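You operate a simulated robot arm through the tools that you are given. There is no shell and no other tool.

You are at the controls of a simulated robot arm. One attempt, no reset.

## Task
Kit the white tray: purple housing under the black cover, orange housing open; then push it to the stop.
Fine: snap the cover on before its housing moves; any cells of the tray; the stop stays where it is.

It is judged by the outcome, as a careful person would: the job done as asked, and still so three seconds after it is handed in. It fails if anything else is knocked over, pushed out of place, dropped, spilled or broken. Lids that push on must go on centred and level and be pressed home; caps that screw on are set level and turned clockwise until they are tight.

## Robot
A 7-joint arm with a two-finger parallel gripper, fixed in place. Base frame: the origin is at the foot of the arm, x ahead of it, y to its left, z up; the work surface is at about z = 850. Units: mm, rad, N and s.
Its first joint turns from -2.304 to 2.304 rad. Payload 3.91 kg.
Tool frame: the origin (TCP) lies between the finger pads and is the grasp point; the fingertips stand 30 mm ahead of it; z points along the fingers, y is the line along which they close. Largest opening 110 mm; finger width 20, thickness 10; the body of the gripper, 48 by 112 mm, starts 55 mm behind the TCP.
Orientation is that of the tool frame in the base frame, as [roll, pitch, yaw] about the fixed x, y, z axes, in that order (R = Rz(yaw) Ry(pitch) Rx(roll)). With the fingers straight down and closing along the base's y, the tool's x points along the base's -x, its y along +y and its z along -z.

## Interface
- The arm moves only by the tool apply_moves. Its argument "deltas" is text: rows parted by semicolons, each of 7 numbers parted by spaces: the shift along the base's x, y, z in units of 400 mm (1.0 is 400 mm), then the turn, a rotation vector about the base's x, y, z in units of 60 degrees (1.0 is 60 degrees), then the gripper command, from -1 (fully open) to 1 (shut), values between in proportion. In form: dx dy dz wx wy wz jaw; .... A call has 1 to 20 rows; each row is the pose to reach, as a shift and turn from the pose commanded when the call began. A call with a number of a shift or a turn outside -1 to 1 is refused whole. A row lasts 0.2 s, in which the tool goes at most 50 mm and 0.15 rad; a call with a longer step from one row to the next is refused whole, and so is a gripper value outside its range. Where a pose cannot be reached the arm comes as near as it can. A force on the tool above 90 N (or 10 N above the force at the start of the call, whichever is more), or a blocked arm, ends the call early, and 0.2 s more pass. The fingers move at their own pace (about 108 mm/s each) and stop on an object; they squeeze with about 40 N. The grip force told is the motor's: it shows also when the fingers shut on nothing. Time passes only in rows, and 0.2 s behind the last, so rows that repeat a pose let the fingers close. The reply holds the time, the measured pose of the TCP, the force on the tool along the base axes, the opening and the grip force, in the units named above and with some noise, with the torque about the TCP (base axes, N m) and any sound that the robot's microphone picked up.
- Cameras (640 x 400 px; columns grow to the right, rows downward): "scene" is fixed at [218.8, 500.8, 1601.4]; the picture's right is [0.93, -0.37, 0.00], its down [-0.36, -0.91, -0.22] and it looks along [0.08, 0.20, -0.98] (base axes); focal length 328 px, centre (320, 200). "wrist" rides on the gripper at [72, 17, -103] in the tool frame; the picture's right is [-0.23, 0.97, 0.00], its down [-0.76, -0.18, -0.62] and it looks along [-0.61, -0.14, 0.78] (tool axes); focal length 222 px, centre (320, 200). There is no depth. A picture from a camera that has moved, and an enlarged one, comes with that camera's place and axes in the base frame and with its lens.
- capture(camera): a new picture of that camera. It takes no simulated time.
- enlarge(camera, box): a new picture of the part [left, top, right, bottom] of that camera's present view, enlarged. It takes no simulated time.
- finish_job(): hands the job in; it is judged then, once.

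Nothing tells you positions but the pictures and the camera data. Unless the task says otherwise, let go and move clear before handing in.

The tools are called after "Request:" as a command line: name --argument value ..., lists and objects as JSON in quotes. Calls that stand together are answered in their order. apply_moves: Moves the arm, as the interface text tells. Its arguments: {"type":"object","properties":{"deltas":{"type":"string"}},"required":["deltas"]} The other tools are called the same way: capture (camera) takes a picture; enlarge (camera, box) takes an enlarged picture of a part of a camera's view; finish_job () hands the job in.

At the start:

```text
t: 0.0
position: [259.1, 581.7, 1106.7]
ee_rot: [3.141, 0.001, 3.141]
ft_force: [0.3, -0.4, -0.1]
torque: [0.01, -0.04, 0.01]
width: 110.2
gripper_force: 0.1
```

scene: 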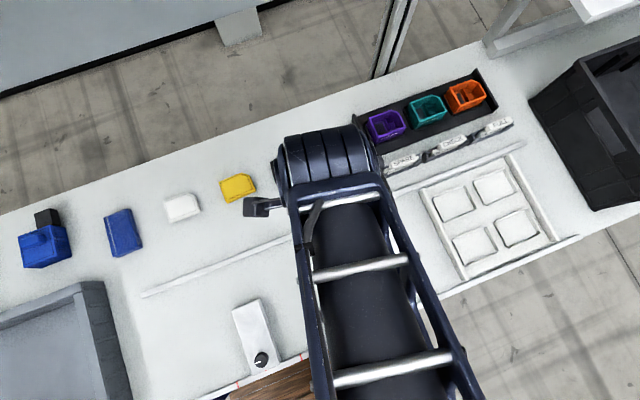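
wrist: 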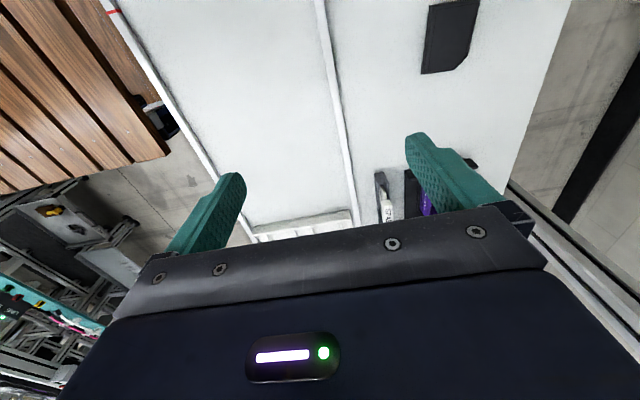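

I see a row of housings (purple, teal, orange) in a dark rack, a white tray with four cells on the right, and several covers along the table's far side, with the black one probably hidden behind the arm. I'll look closer before moving.

Request:
enlarge --camera "scene" --box '[340, 50, 600, 300]'

Request:
enlarge --camera "scene" --box '[0, 130, 320, 400]'

Request:
enlarge --camera "wrist" --box '[220, 0, 540, 240]'

```text
1.60 times, centred on (470, 175) of scene
camera zoom: at [218.8, 500.8, 1601.4], right [0.93, -0.37, 0.0], down [-0.36, -0.91, -0.22], along [0.08, 0.2, -0.98], focal length 525 px, centre (80, 240)
```

zoom: 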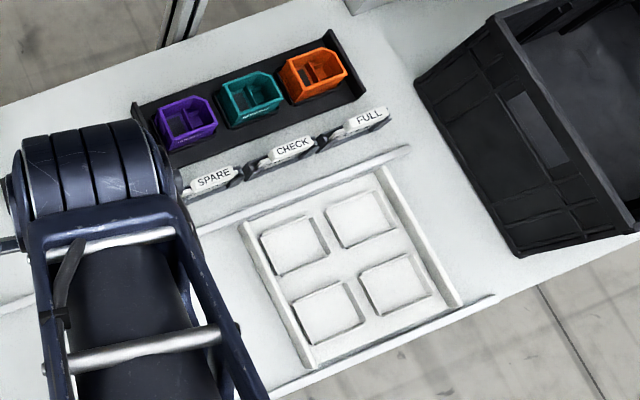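

```text
1.48 times, centred on (160, 265) of scene
camera zoom: at [218.8, 500.8, 1601.4], right [0.93, -0.37, 0.0], down [-0.36, -0.91, -0.22], along [0.08, 0.2, -0.98], focal length 486 px, centre (557, 104)
```

zoom: 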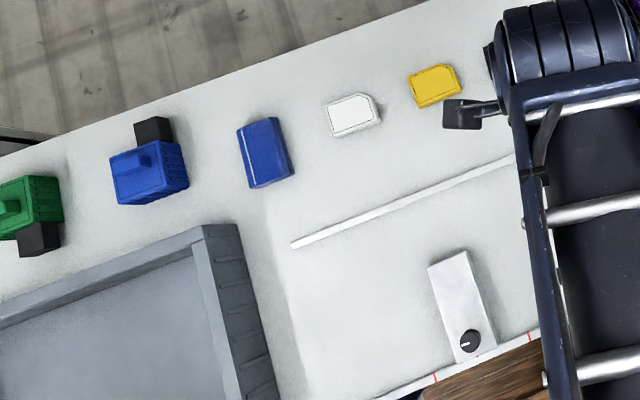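

```text
1.67 times, centred on (380, 120) of wrist
camera zoom: at [186.5, 598.8, 1208.8], right [0.23, 0.97, 0.0], down [0.76, -0.18, 0.62], along [0.61, -0.14, -0.78], focal length 370 px, centre (220, 333)
```

zoom: 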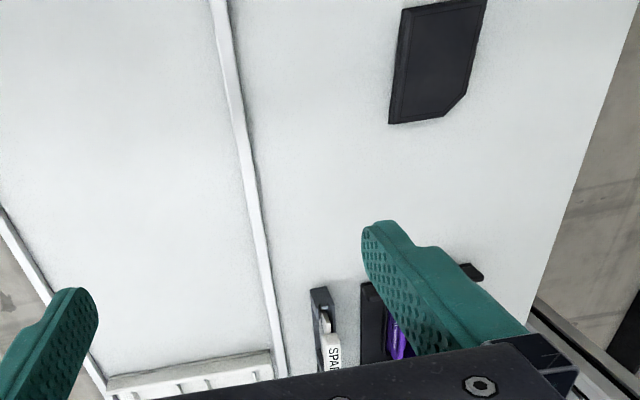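

The tray lies between two rails along x (about x 510–750, y 365–590), the purple housing is near (497, 765), the orange near (700, 760), and the black cover near (239, 755). I'll zoom in further before moving.

Request:
enlarge --camera "scene" --box '[350, 60, 510, 160]'

Request:
enlarge --camera "scene" --box '[200, 280, 320, 400]'

Request:
enlarge --camera "wrist" --box '[80, 0, 240, 100]'

Request:
enlarge --camera "wrist" --box '[400, 0, 500, 80]'

Request:
enlarge --camera "scene" --box '[150, 160, 270, 230]'

```text
4.00 times, centred on (430, 110) of scene
camera zoom: at [218.8, 500.8, 1601.4], right [0.93, -0.37, 0.0], down [-0.36, -0.91, -0.22], along [0.08, 0.2, -0.98], focal length 1314 px, centre (-120, 560)
```

zoom: 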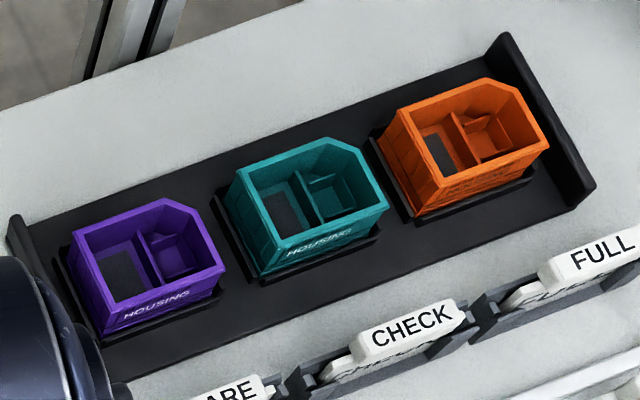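

```text
3.33 times, centred on (260, 340) of scene
camera zoom: at [218.8, 500.8, 1601.4], right [0.93, -0.37, 0.0], down [-0.36, -0.91, -0.22], along [0.08, 0.2, -0.98], focal length 1095 px, centre (520, -267)
```

zoom: 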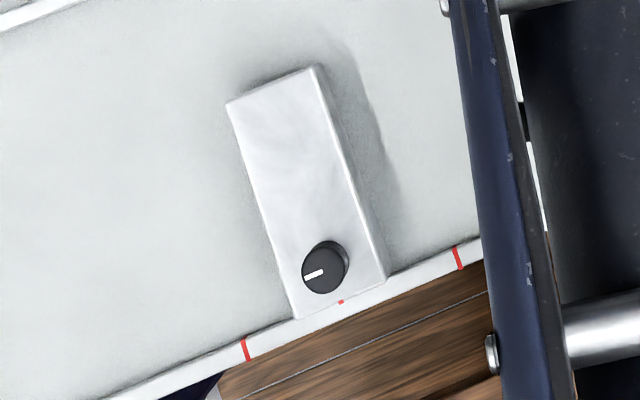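

```text
4.00 times, centred on (160, 50) of wrist
camera zoom: at [186.5, 598.8, 1208.8], right [0.23, 0.97, 0.0], down [0.76, -0.18, 0.62], along [0.61, -0.14, -0.78], focal length 888 px, centre (960, 800)
```

zoom: 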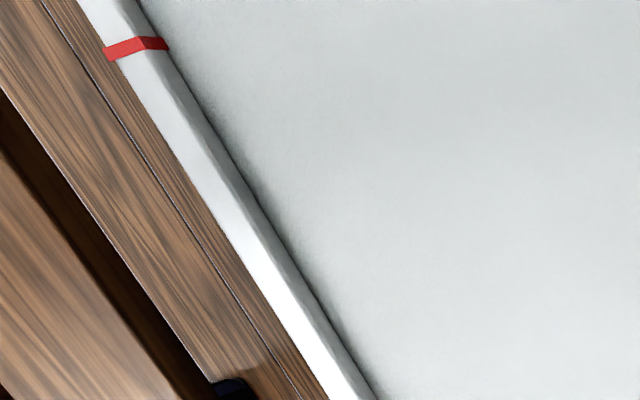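

```text
5.00 times, centred on (450, 40) of wrist
camera zoom: at [186.5, 598.8, 1208.8], right [0.23, 0.97, 0.0], down [0.76, -0.18, 0.62], along [0.61, -0.14, -0.78], focal length 1111 px, centre (-330, 1000)
```

zoom: 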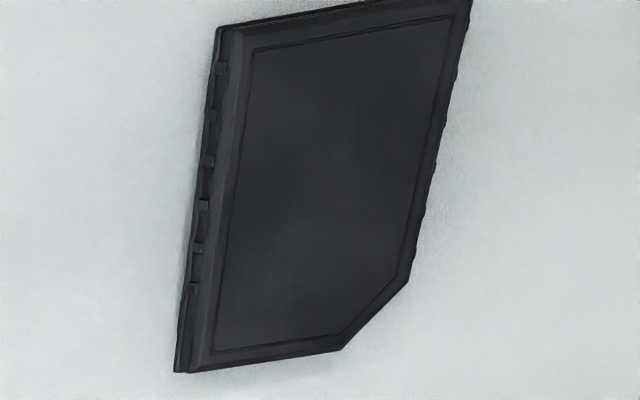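

```text
5.33 times, centred on (210, 195) of scene
camera zoom: at [218.8, 500.8, 1601.4], right [0.93, -0.37, 0.0], down [-0.36, -0.91, -0.22], along [0.08, 0.2, -0.98], focal length 1751 px, centre (907, 227)
```

zoom: 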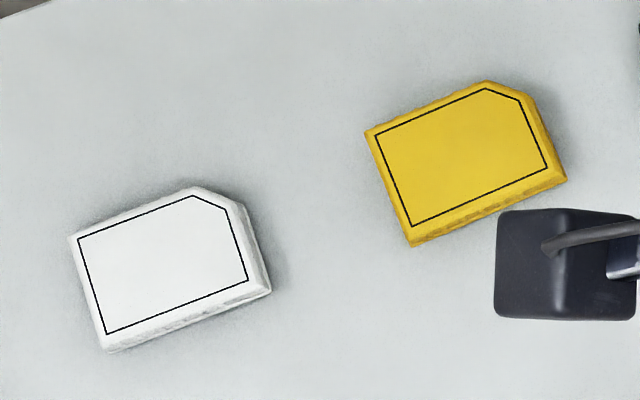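

The stop looks to be the white block with a knob at about x 20–79, y 364–496 on the lower rail. I'll look at the tray cells and then hover the wrist camera over the black cover.

Request:
enlarge --camera "scene" --box '[400, 130, 600, 300]'

Request:
apply_moves --deltas "-0.05 0.1 -0.05 0 0 0 -1; -0.05 0.2 -0.12 0 0 0 -1; -0.05 0.3 -0.2 0 0 0 -1; -0.05 0.4 -0.27 0 0 0 -1; -0.05 0.43 -0.3 0 0 0 -1"

```text
2.35 times, centred on (500, 215) of scene
camera zoom: at [218.8, 500.8, 1601.4], right [0.93, -0.37, 0.0], down [-0.36, -0.91, -0.22], along [0.08, 0.2, -0.98], focal length 773 px, centre (-104, 165)
```

zoom: 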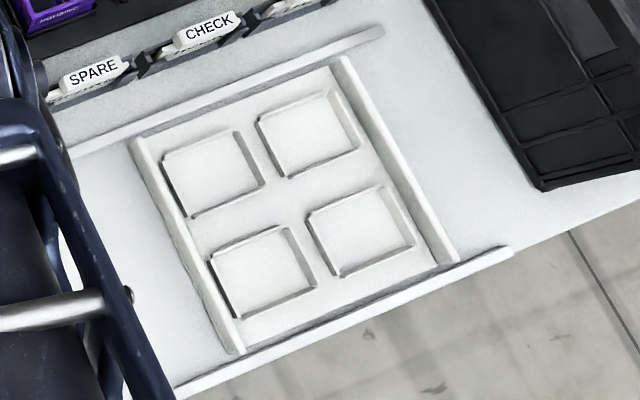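

```text
refused: row 3 steps farther than a row can; nothing moved
```

The tray has four low-rimmed cells with walls on its left and right sides. The move was refused for step size, so I'll take smaller steps to hover over the black cover.

Request:
apply_moves --deltas "-0.02 0.08 -0.06 0 0 0 -1; -0.05 0.16 -0.12 0 0 0 -1; -0.05 0.24 -0.18 0 0 0 -1; -0.05 0.32 -0.24 0 0 0 -1; -0.05 0.40 -0.30 0 0 0 -1; -0.05 0.43 -0.32 0 0 0 -1; -0.05 0.43 -0.32 0 0 0 -1"

Request:
capture --camera "wrist"

Request:
capture --camera "scene"

```text
t: 1.6
position: [239.4, 754.0, 978.6]
ee_rot: [3.138, 0.0, -3.141]
ft_force: [-0.2, 0.9, -0.6]
torque: [-0.01, -0.01, -0.01]
width: 110.1
gripper_force: 0.1
```

```text
taken
camera wrist: at [166.4, 770.8, 1081.4], right [0.23, 0.97, 0.0], down [0.76, -0.18, 0.62], along [0.61, -0.14, -0.78], focal length 222 px, centre (320, 200)
```

wrist: 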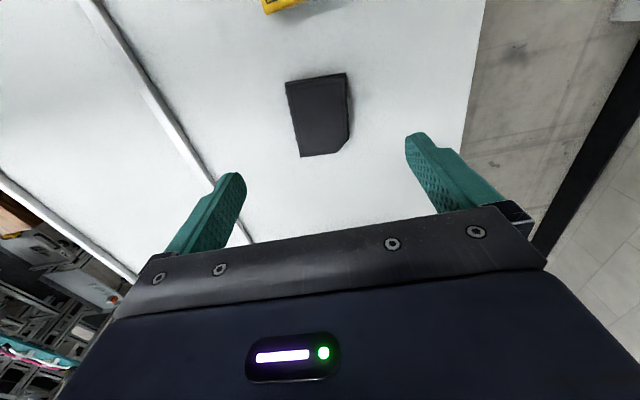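

```text
taken
```

scene: 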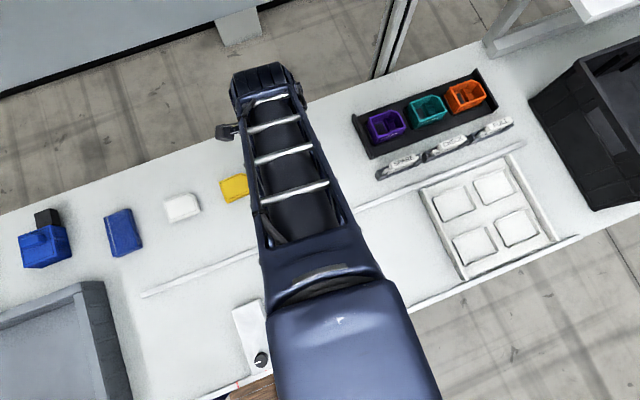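

The black cover lies just ahead of the fingers, chamfered corner toward +x, +y. I'll enlarge it to measure its position and yaw.

Request:
enlarge --camera "wrist" --box '[270, 60, 370, 165]'

Request:
enlarge --camera "scene" --box '[350, 60, 510, 180]'

```text
3.81 times, centred on (320, 112) of wrist
camera zoom: at [166.4, 770.8, 1081.4], right [0.23, 0.97, 0.0], down [0.76, -0.18, 0.62], along [0.61, -0.14, -0.78], focal length 846 px, centre (320, 533)
```

zoom: 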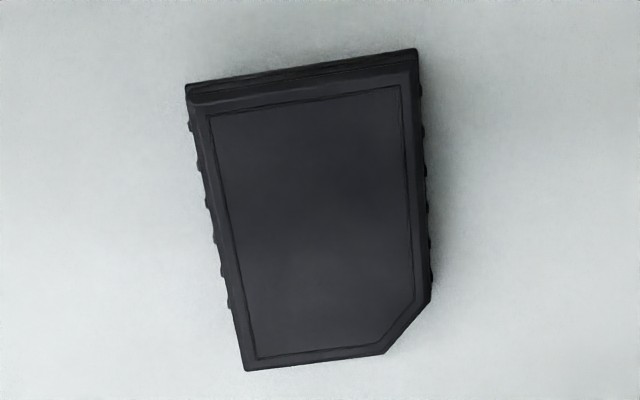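

```text
3.33 times, centred on (430, 120) of scene
camera zoom: at [218.8, 500.8, 1601.4], right [0.93, -0.37, 0.0], down [-0.36, -0.91, -0.22], along [0.08, 0.2, -0.98], focal length 1095 px, centre (-47, 467)
```

zoom: 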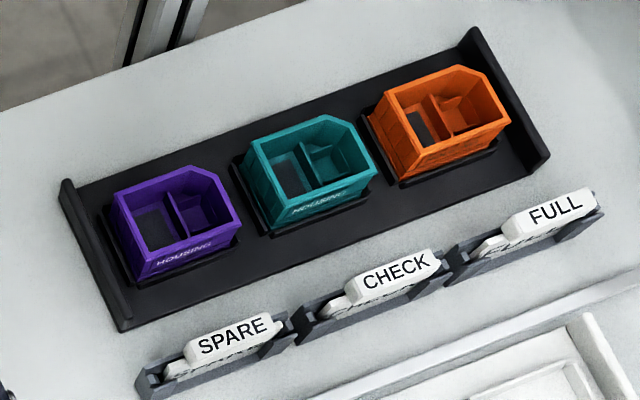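

The black cover centres on about (240, 754), is about 15 mm tall, and is yawed about −6.5°. Before picking it up, I'll measure the purple housing from above with the wrist camera.

Request:
apply_moves --deltas "0.1 0 0.03 0 0 0 -1; 0.21 0 0.03 0 0 0 -1; 0.32 0 0.03 0 0 0 -1; 0.43 0.01 0.03 0 0 0 -1; 0.54 0.02 0.03 0 0 0 -1; 0.64 0.028 0.03 0 0 0 -1; 0.64 0.028 0.03 0 0 0 -1"

Request:
capture --camera "wrist"

Request:
capture --camera "scene"

```text
t: 3.2
position: [493.1, 761.7, 991.2]
ee_rot: [3.141, 0.002, -3.141]
ft_force: [-0.9, 0.8, -0.6]
torque: [0.03, -0.01, -0.02]
width: 110.2
gripper_force: 0.0
```

```text
taken
camera wrist: at [420.9, 780.1, 1093.6], right [0.23, 0.97, 0.0], down [0.76, -0.18, 0.62], along [0.61, -0.14, -0.78], focal length 222 px, centre (320, 200)
```

wrist: 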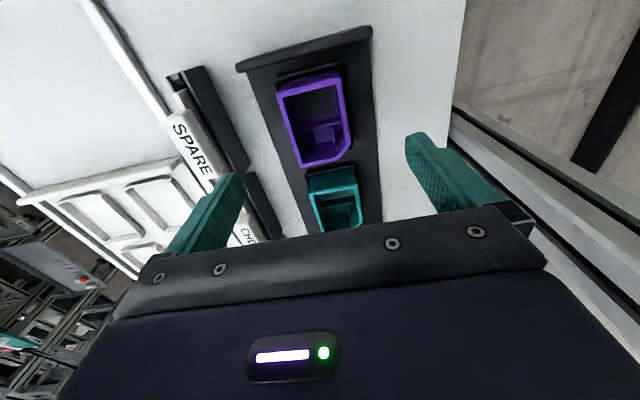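

```text
taken
```

scene: 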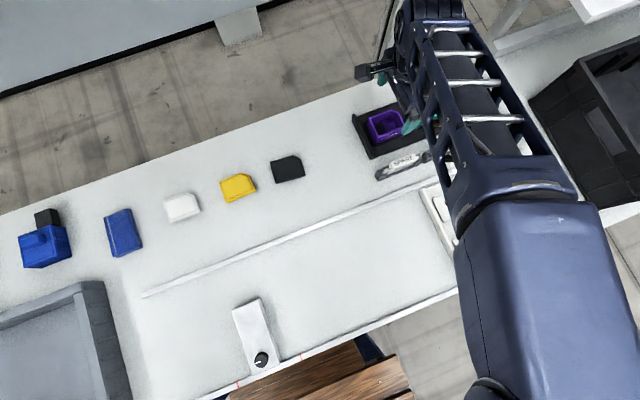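

The purple housing sits in the rack just left of the fingers in view, with its chamfer at +x, +y like the cover's. I'll enlarge to measure it, and check the lane and stop in the now-unobstructed scene view.

Request:
enlarge --camera "wrist" --box '[260, 60, 370, 175]'

Request:
enlarge --camera "scene" --box '[200, 120, 440, 390]'

Request:
enlarge --camera "scene" --box '[260, 140, 320, 200]'

```text
3.48 times, centred on (315, 118) of wrist
camera zoom: at [420.9, 780.1, 1093.6], right [0.23, 0.97, 0.0], down [0.76, -0.18, 0.62], along [0.61, -0.14, -0.78], focal length 773 px, centre (337, 487)
```

zoom: 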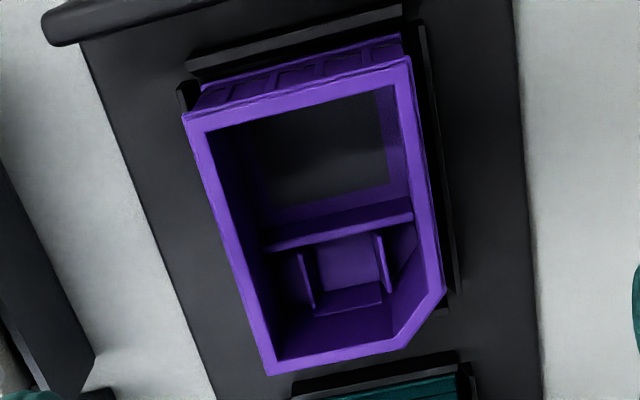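

```text
1.48 times, centred on (320, 255) of scene
camera zoom: at [218.8, 500.8, 1601.4], right [0.93, -0.37, 0.0], down [-0.36, -0.91, -0.22], along [0.08, 0.2, -0.98], focal length 486 px, centre (320, 118)
```

zoom: 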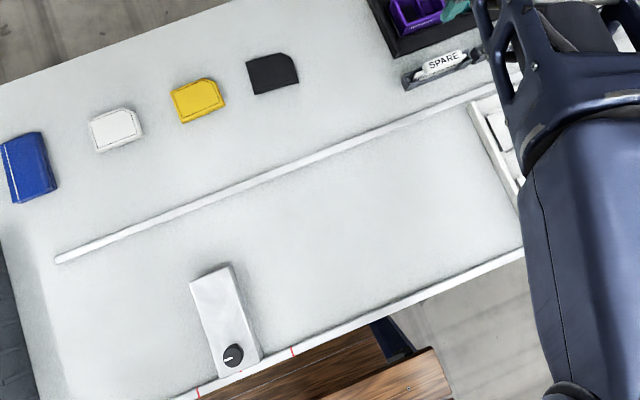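

```text
6.67 times, centred on (290, 170) of scene
camera zoom: at [218.8, 500.8, 1601.4], right [0.93, -0.37, 0.0], down [-0.36, -0.91, -0.22], along [0.08, 0.2, -0.98], focal length 2189 px, centre (520, 400)
```

zoom: 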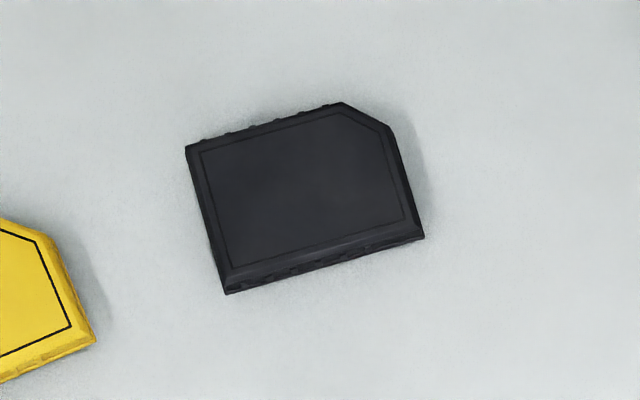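

The purple rim measures about 75 × 56 mm, centred near (495, 760) with its top at about z 888, aligned with the base axes. I'll put the camera straight above it to pin down x without depth error.

Request:
apply_moves --deltas "0.09 -0.03 0 0 0 0 -1; 0.18 -0.055 0 0 0 0 -1; 0.18 -0.055 0 0 0 0 -1; 0.18 -0.055 0 0 0 0 -1; 0.18 -0.055 0 0 0 0 -1"

Request:
capture --camera "wrist"

Request:
enlarge --camera "wrist" --box '[240, 0, 400, 100]'

```text
t: 4.4
position: [565.0, 741.4, 991.2]
ee_rot: [-3.141, 0.001, -3.141]
ft_force: [0.0, -0.7, 0.5]
torque: [0.01, 0.06, -0.01]
width: 109.8
gripper_force: 0.1
```

```text
taken
camera wrist: at [493.7, 760.7, 1093.8], right [0.23, 0.97, 0.0], down [0.76, -0.18, 0.62], along [0.61, -0.14, -0.78], focal length 222 px, centre (320, 200)
```

wrist: 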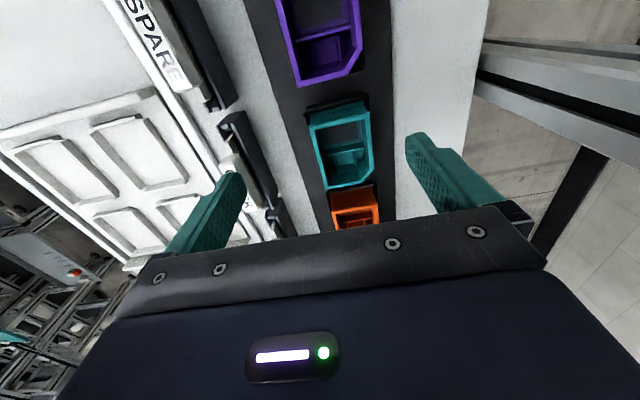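

```text
4.00 times, centred on (320, 50) of wrist
camera zoom: at [493.7, 760.7, 1093.8], right [0.23, 0.97, 0.0], down [0.76, -0.18, 0.62], along [0.61, -0.14, -0.78], focal length 888 px, centre (320, 800)
```

zoom: 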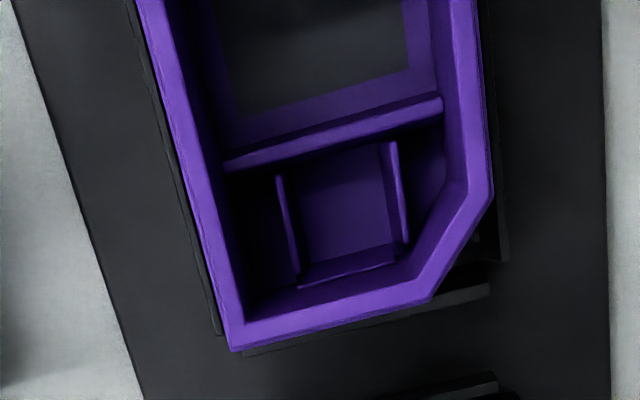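

The purple housing now refines to a centre of about (494, 761) with the rim at z ≈ 891. From here I can also check the orange housing and tray before returning to the cover.

Request:
enlarge --camera "wrist" --box '[0, 60, 260, 280]'

Request:
enlarge --camera "wrist" --box '[290, 90, 400, 240]'

Request:
capture --camera "scene"

```text
1.82 times, centred on (130, 170) of wrist
camera zoom: at [493.7, 760.7, 1093.8], right [0.23, 0.97, 0.0], down [0.76, -0.18, 0.62], along [0.61, -0.14, -0.78], focal length 404 px, centre (666, 254)
```

zoom: 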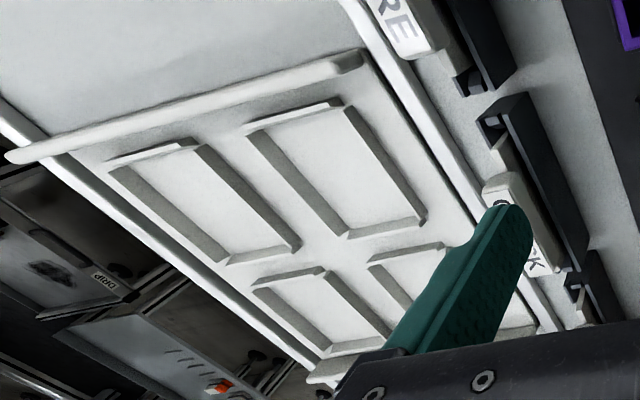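

```text
2.67 times, centred on (345, 165) of wrist
camera zoom: at [493.7, 760.7, 1093.8], right [0.23, 0.97, 0.0], down [0.76, -0.18, 0.62], along [0.61, -0.14, -0.78], focal length 592 px, centre (253, 293)
```

zoom: 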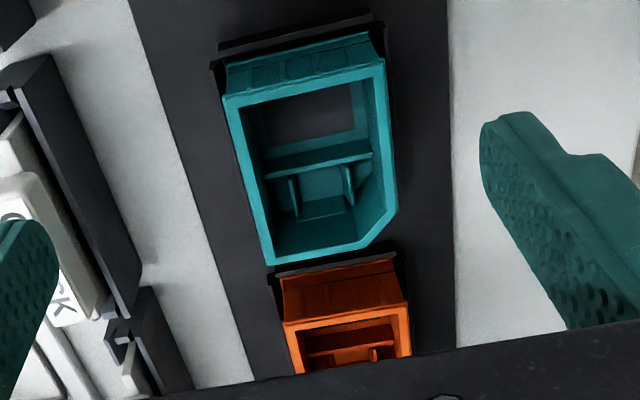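

```text
taken
```

scene: 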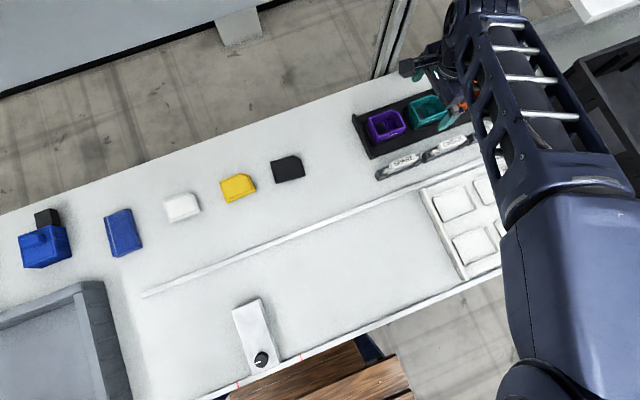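

Next I'll return over the black cover with the gripper turned −6.6° to match its yaw, stopping above it to check alignment before descending.

Request:
apply_moves --deltas "-0.10 0 0 0 0 0 -1; -0.21 0 0 0 0 0 -1; -0.32 0 0 0 0 0 -1; -0.43 0 0 0 0 0 -1; -0.54 0.01 0 0 0 0 -1; -0.65 0.02 0 0 0 0 -1; -0.75 0.027 0 0 0 -0.05 -1; -0.8185 0.027 -0.05 0 0 -0.11 -1; -0.8185 0.027 -0.1 0 0 -0.11 -1; -0.8185 0.027 -0.15 0 0 -0.11 -1; -0.8185 0.027 -0.1768 0 0 -0.11 -1; -0.8185 0.027 -0.1768 0 0 -0.11 -1; -0.8185 0.027 -0.1768 0 0 -0.11 -1"

Request:
capture --camera "wrist"

Request:
enlarge --camera "wrist" --box '[200, 20, 440, 200]'

```text
t: 7.2
position: [239.9, 750.5, 918.9]
ee_rot: [3.139, 0.0, 3.027]
ft_force: [0.8, 0.4, 0.0]
torque: [0.02, -0.02, 0.0]
width: 109.9
gripper_force: 0.1
```

```text
taken
camera wrist: at [169.4, 778.3, 1021.2], right [0.34, 0.94, 0.0], down [0.74, -0.26, 0.62], along [0.59, -0.21, -0.78], focal length 222 px, centre (320, 200)
```

wrist: 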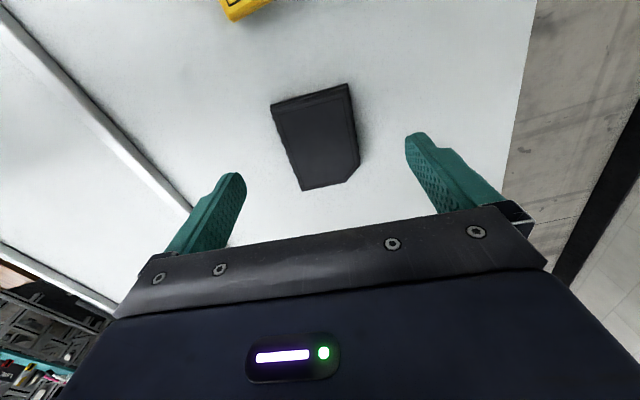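

```text
2.22 times, centred on (320, 110) of wrist
camera zoom: at [169.4, 778.3, 1021.2], right [0.34, 0.94, 0.0], down [0.74, -0.26, 0.62], along [0.59, -0.21, -0.78], focal length 494 px, centre (320, 400)
```

zoom: 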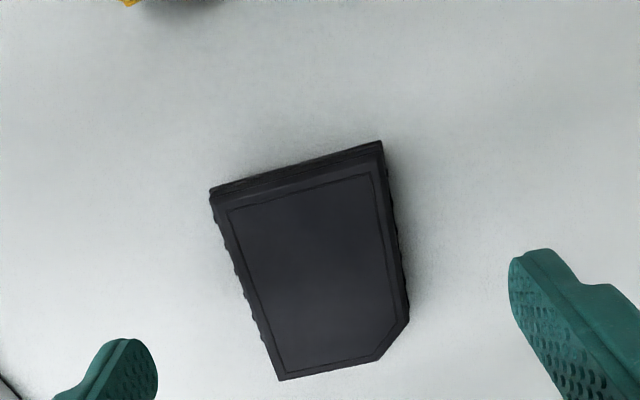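

The gripper is centred on the cover (within about 1 mm) and aligned in yaw within about 1°. I'll descend so the fingertips are about 3 mm above the table and close on the cover's short sides.

Request:
apply_moves --deltas "0.0025 0 -0.04 0 0 0 -1; 0.0025 0 -0.075 0 0 0 -1; 0.0025 0 -0.0915 0 0 0 -1; 0.0025 0 -0.0915 0 0 0 -1; 0.0025 0 -0.0915 0 0 0 -0.4; 0.0025 0 -0.0915 0 0 0 0; 0.0025 0 -0.0915 0 0 0 0.3; 0.0025 0 -0.0915 0 0 0 0.6; 0.0025 0 -0.0915 0 0 0 0.6"

Request:
capture --camera "wrist"

```text
t: 9.2
position: [238.9, 753.0, 882.3]
ee_rot: [-3.14, 0.0, 3.027]
ft_force: [0.2, 0.1, -0.1]
torque: [-0.01, 0.03, -0.02]
width: 52.7
gripper_force: 39.8
```

```text
taken
camera wrist: at [169.1, 778.5, 985.1], right [0.34, 0.94, 0.0], down [0.74, -0.26, 0.62], along [0.59, -0.21, -0.78], focal length 222 px, centre (320, 200)
```

wrist: 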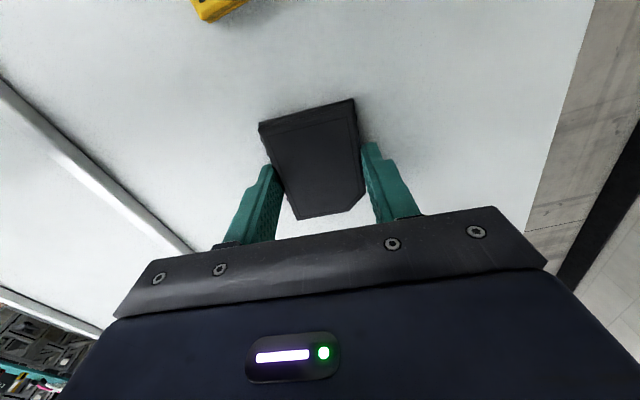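

The cover is gripped at 52.7 mm with 40 N. I'll enlarge to measure how it sits in the hand.

Request:
enlarge --camera "wrist" --box '[220, 80, 420, 240]'

```text
2.50 times, centred on (320, 160) of wrist
camera zoom: at [169.1, 778.5, 985.1], right [0.34, 0.94, 0.0], down [0.74, -0.26, 0.62], along [0.59, -0.21, -0.78], focal length 555 px, centre (320, 300)
```

zoom: 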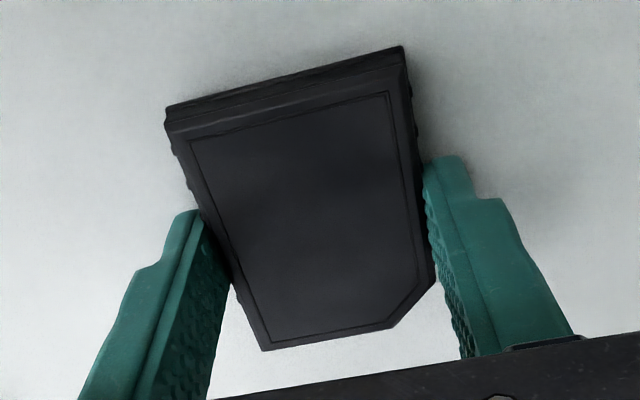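

The cover sits about 1 mm ahead of the TCP with its bottom edge about 32 mm below the TCP. I'll lift it, carry it over the purple housing with yaw turned back to 0, and check alignment from above.

Request:
apply_moves --deltas "0 0 0.03 0 0 0 0.6; 0 0 0.1 0 0 0 0.6; 0 0 0.2 0 0 0 0.6; 0 0 0.28 0 0 0 0.6; 0.1 0 0.28 0 0 0.05 0.6; 0.2 0 0.28 0 0 0.11 0.6; 0.3 0 0.28 0 0 0.11 0.6; 0.4 0.01 0.28 0 0 0.11 0.6; 0.5 0.019 0.28 0 0 0.11 0.6; 0.58 0.019 0.28 0 0 0.11 0.6; 0.635 0.019 0.28 0 0 0.11 0.6; 0.635 0.019 0.24 0 0 0.11 0.6; 0.635 0.019 0.1945 0 0 0.11 0.6; 0.635 0.019 0.1945 0 0 0.11 0.6; 0.635 0.019 0.1945 0 0 0.11 0.6; 0.635 0.019 0.1945 0 0 0.11 0.6"

Request:
capture --camera "wrist"

Request:
enlarge --camera "wrist" --box '[220, 60, 420, 240]'

Request:
enlarge --camera "scene" --box '[330, 70, 470, 170]'

```text
t: 12.6
position: [494.8, 761.7, 961.4]
ee_rot: [3.141, 0.0, -3.14]
ft_force: [-0.9, 0.1, -0.1]
torque: [-0.01, 0.01, 0.03]
width: 52.5
gripper_force: 40.6
```

```text
taken
camera wrist: at [422.9, 779.3, 1064.3], right [0.23, 0.97, 0.0], down [0.76, -0.18, 0.62], along [0.61, -0.14, -0.78], focal length 222 px, centre (320, 200)
```

wrist: 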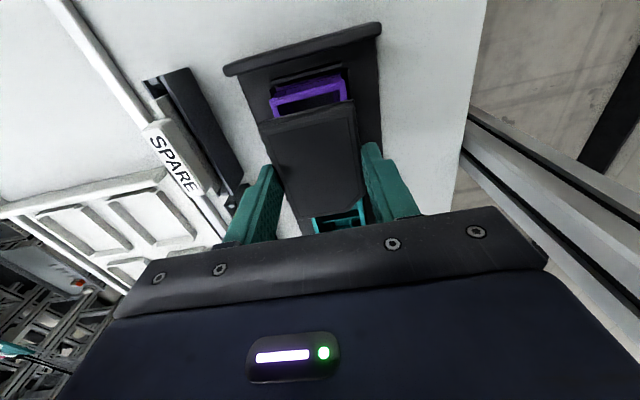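

```text
2.22 times, centred on (320, 150) of wrist
camera zoom: at [422.9, 779.3, 1064.3], right [0.23, 0.97, 0.0], down [0.76, -0.18, 0.62], along [0.61, -0.14, -0.78], focal length 494 px, centre (320, 311)
```

zoom: 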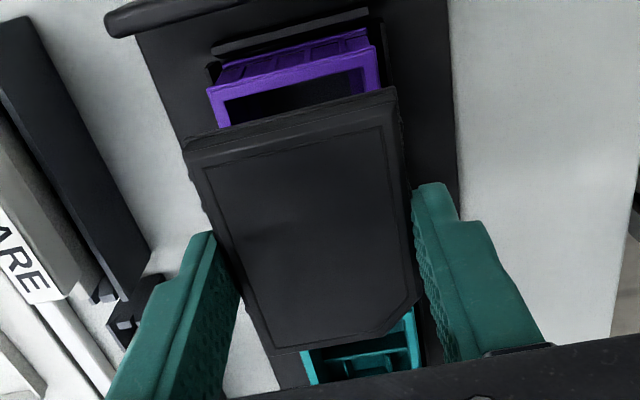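

```text
4.00 times, centred on (400, 120) of scene
camera zoom: at [218.8, 500.8, 1601.4], right [0.93, -0.37, 0.0], down [-0.36, -0.91, -0.22], along [0.08, 0.2, -0.98], focal length 1314 px, centre (0, 520)
```

zoom: 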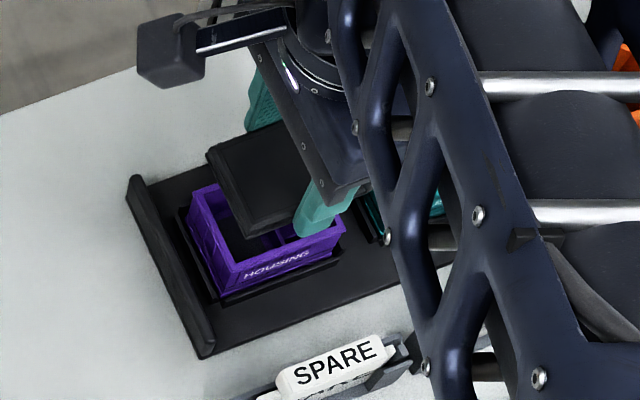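

The cover is about 2 mm too far in +x relative to the housing and nearly right in y. I'll shift it, lower it to just above the rim, and check again.

Request:
apply_moves --deltas "-0.0055 -0.0013 0 0 0 0 0.6; -0.0055 -0.0013 -0.04 0 0 0 0.6; -0.0055 -0.0013 -0.0825 0 0 0 0.6; -0.0055 -0.0013 -0.0825 0 0 0 0.6; -0.0055 -0.0013 -0.0825 0 0 0 0.6"

Request:
enlarge --camera "wrist" --box '[220, 60, 420, 240]'

Request:
enlarge --camera "scene" --box '[360, 90, 440, 150]'

```text
t: 13.8
position: [492.4, 762.5, 929.3]
ee_rot: [-3.141, 0.0, 3.141]
ft_force: [-0.2, -0.1, -1.3]
torque: [0.01, 0.01, -0.03]
width: 52.7
gripper_force: 39.8
```

```text
2.22 times, centred on (320, 150) of wrist
camera zoom: at [419.5, 779.5, 1031.7], right [0.23, 0.97, 0.0], down [0.76, -0.18, 0.62], along [0.61, -0.14, -0.78], focal length 494 px, centre (320, 311)
```

zoom: 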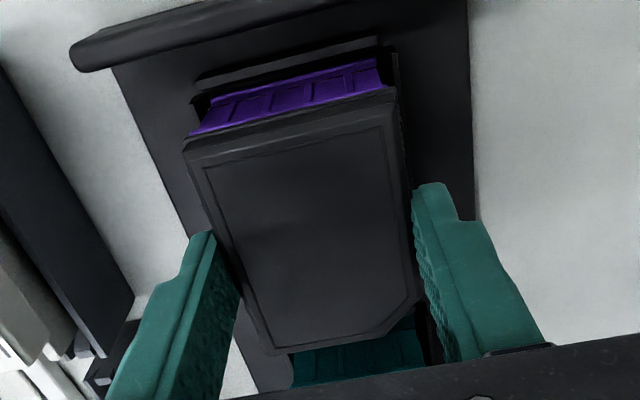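

```text
6.67 times, centred on (400, 120) of scene
camera zoom: at [218.8, 500.8, 1601.4], right [0.93, -0.37, 0.0], down [-0.36, -0.91, -0.22], along [0.08, 0.2, -0.98], focal length 2189 px, centre (-213, 733)
```

zoom: 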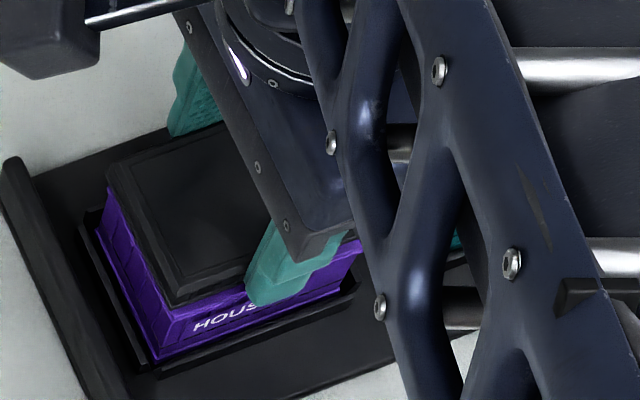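

Looking at the housing edges beneath the cover, it needs about −1 mm in y. I'll shift it and lower in small steps while watching the force.

Request:
apply_moves --deltas "0.001 -0.0025 0 0 0 0 0.6; 0.001 -0.0025 -0.005 0 0 0 0.6; 0.001 -0.0025 -0.010 0 0 0 0.6; 0.001 -0.0025 -0.0125 0 0 0 0.6; 0.001 -0.0025 -0.0125 0 0 0 0.6"

Request:
enlarge --camera "wrist" --box '[220, 60, 420, 240]'

Request:
enlarge --camera "scene" --box '[360, 90, 440, 150]'

```text
t: 15.0
position: [493.4, 758.8, 925.5]
ee_rot: [3.137, 0.004, -3.139]
ft_force: [-3.7, -2.5, 38.4]
torque: [-0.47, 0.18, 0.01]
width: 52.6
gripper_force: 40.1
```

```text
2.22 times, centred on (320, 150) of wrist
camera zoom: at [419.9, 777.3, 1028.3], right [0.23, 0.97, 0.0], down [0.76, -0.18, 0.62], along [0.61, -0.14, -0.78], focal length 494 px, centre (320, 311)
```

zoom: 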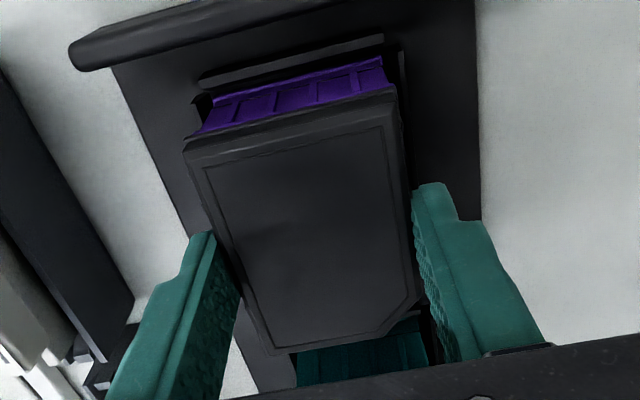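

```text
6.67 times, centred on (400, 120) of scene
camera zoom: at [218.8, 500.8, 1601.4], right [0.93, -0.37, 0.0], down [-0.36, -0.91, -0.22], along [0.08, 0.2, -0.98], focal length 2189 px, centre (-213, 733)
```

zoom: 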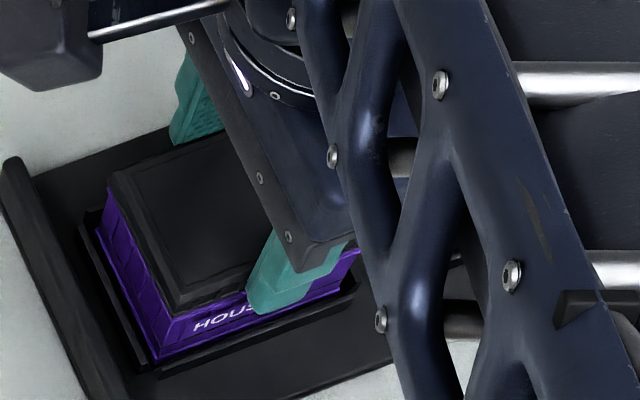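

Contact began at 38 N with the cover's bottom edge at z ≈ 893, so it's likely resting on the rim and not yet engaged. I'll zoom in on the seam from both cameras.

Request:
enlarge --camera "scene" --box '[368, 112, 408, 147]'

Request:
enlarge --camera "wrist" --box '[295, 90, 345, 125]'

Request:
enlarge --camera "wrist" --box '[285, 95, 325, 130]'

Request:
enlarge --camera "wrist" --box '[325, 80, 365, 115]'

```text
11.43 times, centred on (388, 130) of scene
camera zoom: at [218.8, 500.8, 1601.4], right [0.93, -0.37, 0.0], down [-0.36, -0.91, -0.22], along [0.08, 0.2, -0.98], focal length 3753 px, centre (-457, 1006)
```

zoom: 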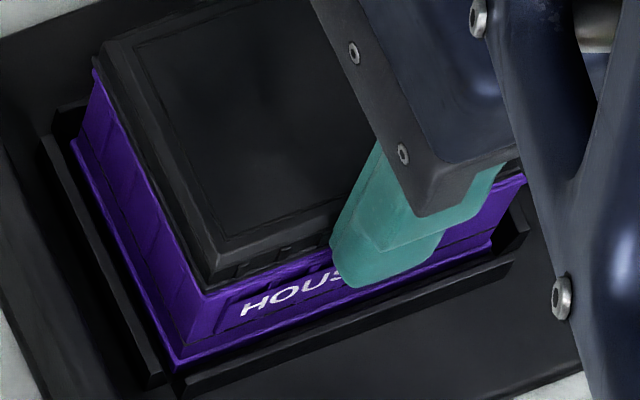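

```text
11.43 times, centred on (320, 108) of wrist
camera zoom: at [419.9, 777.3, 1028.3], right [0.23, 0.97, 0.0], down [0.76, -0.18, 0.62], along [0.61, -0.14, -0.78], focal length 2538 px, centre (320, 1257)
```

zoom: 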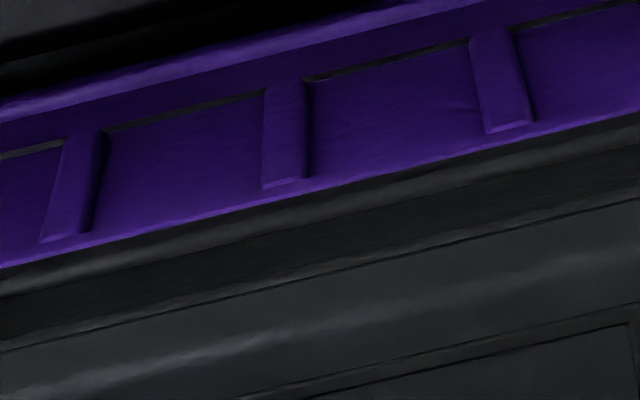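

```text
11.43 times, centred on (305, 112) of wrist
camera zoom: at [419.9, 777.3, 1028.3], right [0.23, 0.97, 0.0], down [0.76, -0.18, 0.62], along [0.61, -0.14, -0.78], focal length 2538 px, centre (491, 1200)
```

zoom: 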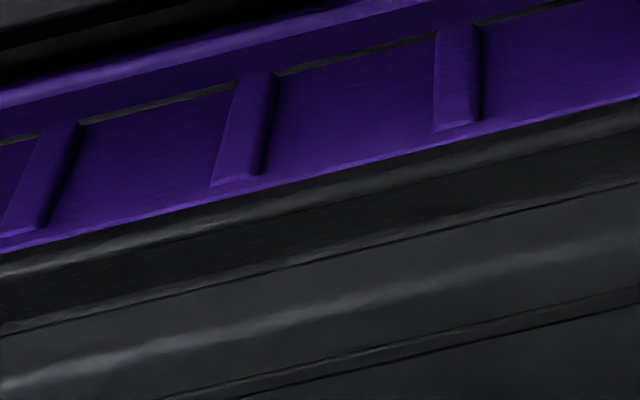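

```text
11.43 times, centred on (345, 98) of wrist
camera zoom: at [419.9, 777.3, 1028.3], right [0.23, 0.97, 0.0], down [0.76, -0.18, 0.62], along [0.61, -0.14, -0.78], focal length 2538 px, centre (34, 1371)
```

zoom: 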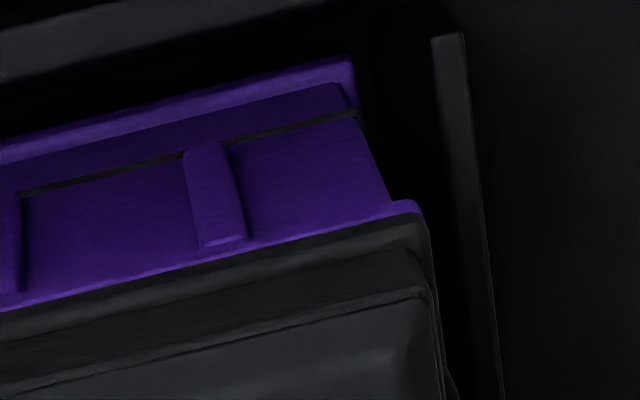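

The rim is visible all along the −x side just outside the cover. I'll check the left corner to compare the y overhang on both sides.

Request:
enlarge --camera "wrist" --box '[243, 103, 283, 138]'

Request:
enlarge --camera "wrist" --box '[290, 195, 370, 240]'

Request:
enlarge --camera "scene" --box '[400, 120, 425, 140]'

```text
11.43 times, centred on (263, 120) of wrist
camera zoom: at [419.9, 777.3, 1028.3], right [0.23, 0.97, 0.0], down [0.76, -0.18, 0.62], along [0.61, -0.14, -0.78], focal length 2538 px, centre (971, 1109)
```

zoom: 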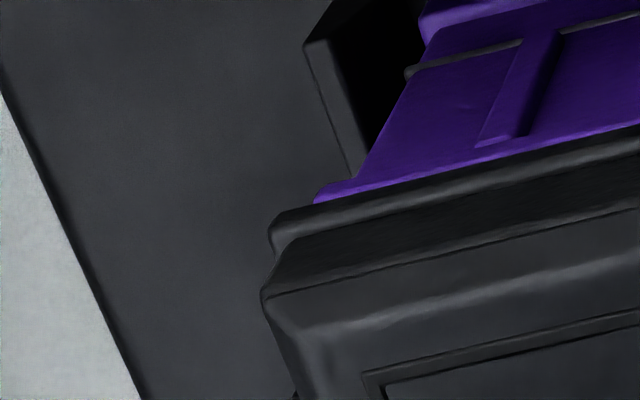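

```text
8.00 times, centred on (330, 218) of wrist
camera zoom: at [419.9, 777.3, 1028.3], right [0.23, 0.97, 0.0], down [0.76, -0.18, 0.62], along [0.61, -0.14, -0.78], focal length 1777 px, centre (240, 60)
```

zoom: 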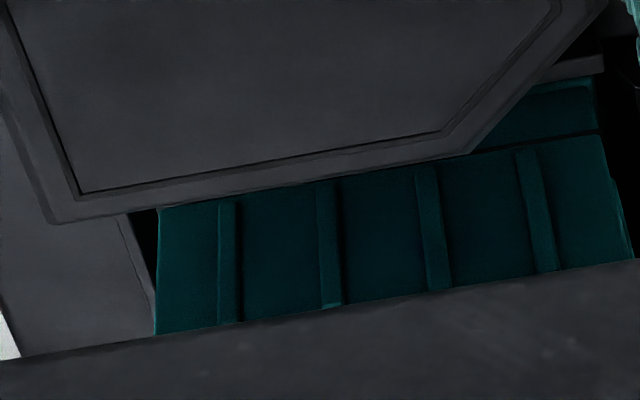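

```text
16.00 times, centred on (412, 130) of scene
camera zoom: at [218.8, 500.8, 1601.4], right [0.93, -0.37, 0.0], down [-0.36, -0.91, -0.22], along [0.08, 0.2, -0.98], focal length 5254 px, centre (-1160, 1320)
```

zoom: 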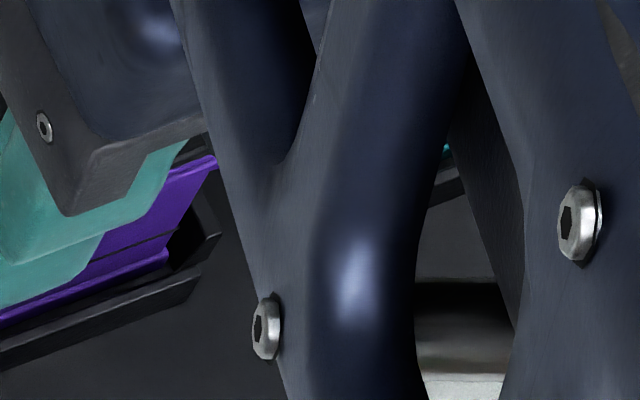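

I'll zoom as close as possible on the visible corner in the scene view to judge the cover's offset more exactly.

Request:
enlarge --camera "scene" --box '[377, 130, 393, 140]'

Request:
enlarge --camera "scene" --box '[364, 112, 380, 122]'

Request:
enlarge --camera "wrist" --box '[254, 114, 270, 124]'

Request:
enlarge --camera "wrist" --box '[344, 92, 360, 102]'

```text
16.00 times, centred on (385, 135) of scene
camera zoom: at [218.8, 500.8, 1601.4], right [0.93, -0.37, 0.0], down [-0.36, -0.91, -0.22], along [0.08, 0.2, -0.98], focal length 5254 px, centre (-720, 1240)
```

zoom: 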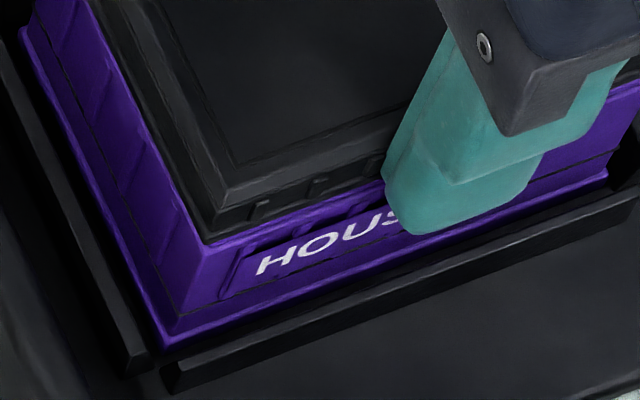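

```text
16.00 times, centred on (372, 117) of scene
camera zoom: at [218.8, 500.8, 1601.4], right [0.93, -0.37, 0.0], down [-0.36, -0.91, -0.22], along [0.08, 0.2, -0.98], focal length 5254 px, centre (-512, 1528)
```

zoom: 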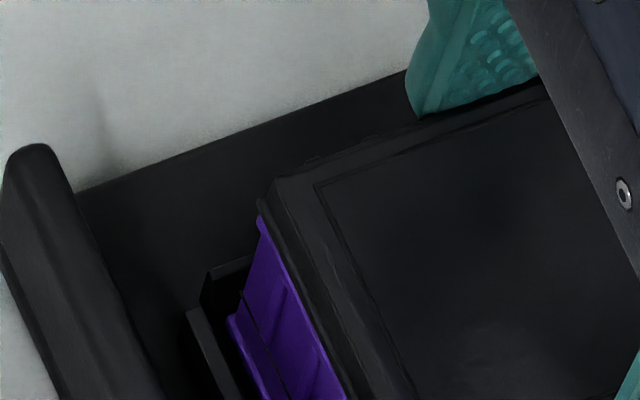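

```text
16.00 times, centred on (262, 119) of wrist
camera zoom: at [419.9, 777.3, 1028.3], right [0.23, 0.97, 0.0], down [0.76, -0.18, 0.62], along [0.61, -0.14, -0.78], focal length 3554 px, centre (1248, 1496)
```

zoom: 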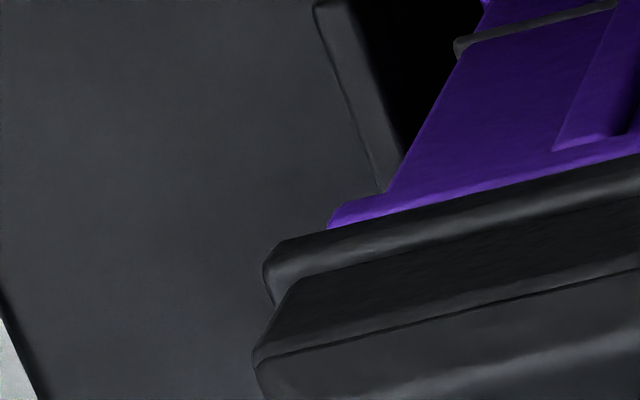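

```text
16.00 times, centred on (352, 97) of wrist
camera zoom: at [419.9, 777.3, 1028.3], right [0.23, 0.97, 0.0], down [0.76, -0.18, 0.62], along [0.61, -0.14, -0.78], focal length 3554 px, centre (-192, 1848)
```

zoom: 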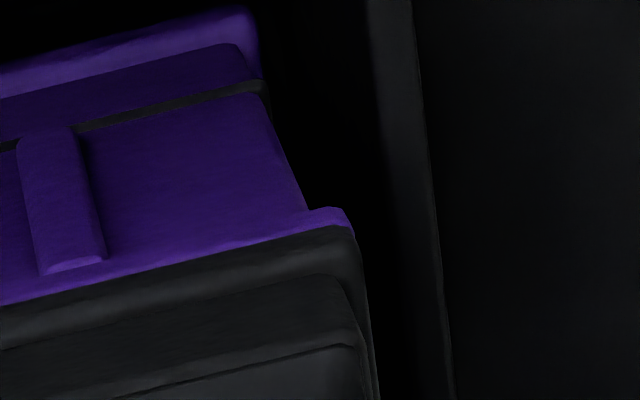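

From the measured corners, the cover overhangs about 2.4 mm on −y and 0 on +y, so it needs about +1.1 mm in y and −0.5 mm in x. I'll lift clear, correct, and touch down again.

Request:
apply_moves --deltas "0 0 0.01 0 0 0 0.6; -0.00125 0.00275 0.0125 0 0 0 0.6; -0.00125 0.00275 0.0125 0 0 0 0.6; -0.00125 0.00275 0.0125 0 0 0 0.6"

Request:
enlarge --camera "wrist" --box '[254, 104, 286, 124]'

Request:
enlarge --camera "wrist" --box '[332, 87, 364, 107]'

Request:
enlarge --camera "scene" --box '[377, 130, 393, 140]'

```text
t: 16.0
position: [492.4, 760.2, 927.3]
ee_rot: [3.139, 0.0, -3.141]
ft_force: [0.5, -0.3, 0.3]
torque: [0.01, 0.0, 0.02]
width: 52.6
gripper_force: 40.2
```

```text
16.00 times, centred on (270, 114) of wrist
camera zoom: at [420.4, 777.3, 1028.8], right [0.23, 0.97, 0.0], down [0.76, -0.18, 0.62], along [0.61, -0.14, -0.78], focal length 3554 px, centre (1120, 1576)
```

zoom: 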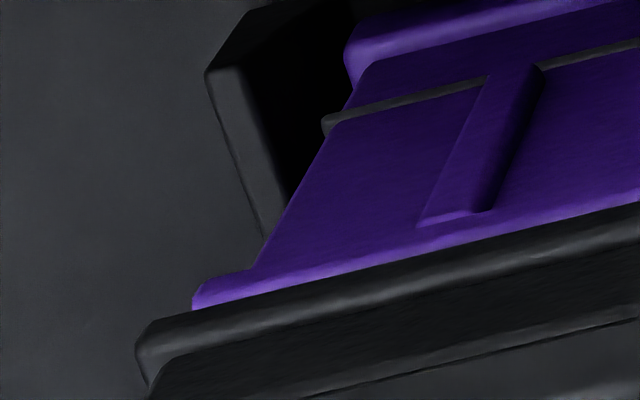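

```text
16.00 times, centred on (348, 97) of wrist
camera zoom: at [420.4, 777.3, 1028.8], right [0.23, 0.97, 0.0], down [0.76, -0.18, 0.62], along [0.61, -0.14, -0.78], focal length 3554 px, centre (-128, 1848)
```

zoom: 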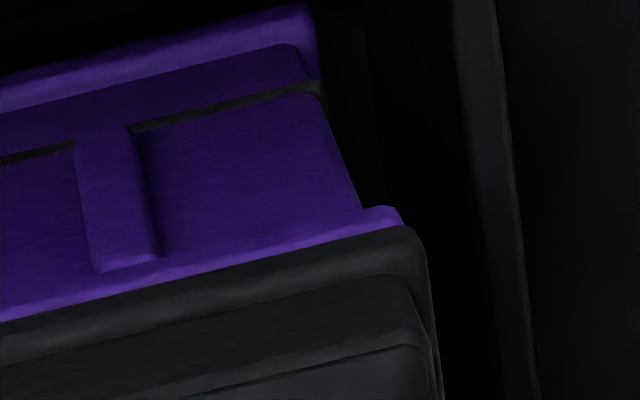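

```text
16.00 times, centred on (385, 135) of scene
camera zoom: at [218.8, 500.8, 1601.4], right [0.93, -0.37, 0.0], down [-0.36, -0.91, -0.22], along [0.08, 0.2, -0.98], focal length 5254 px, centre (-720, 1240)
```

zoom: 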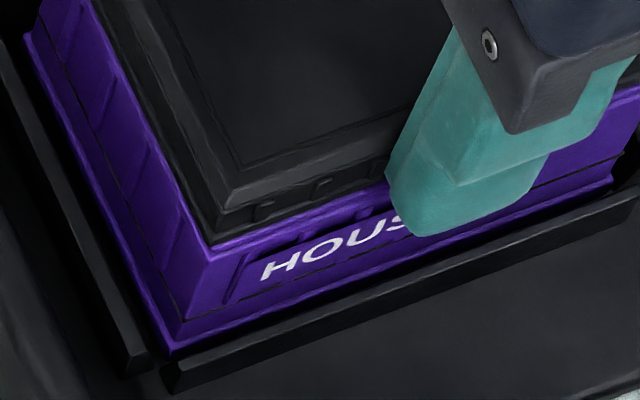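

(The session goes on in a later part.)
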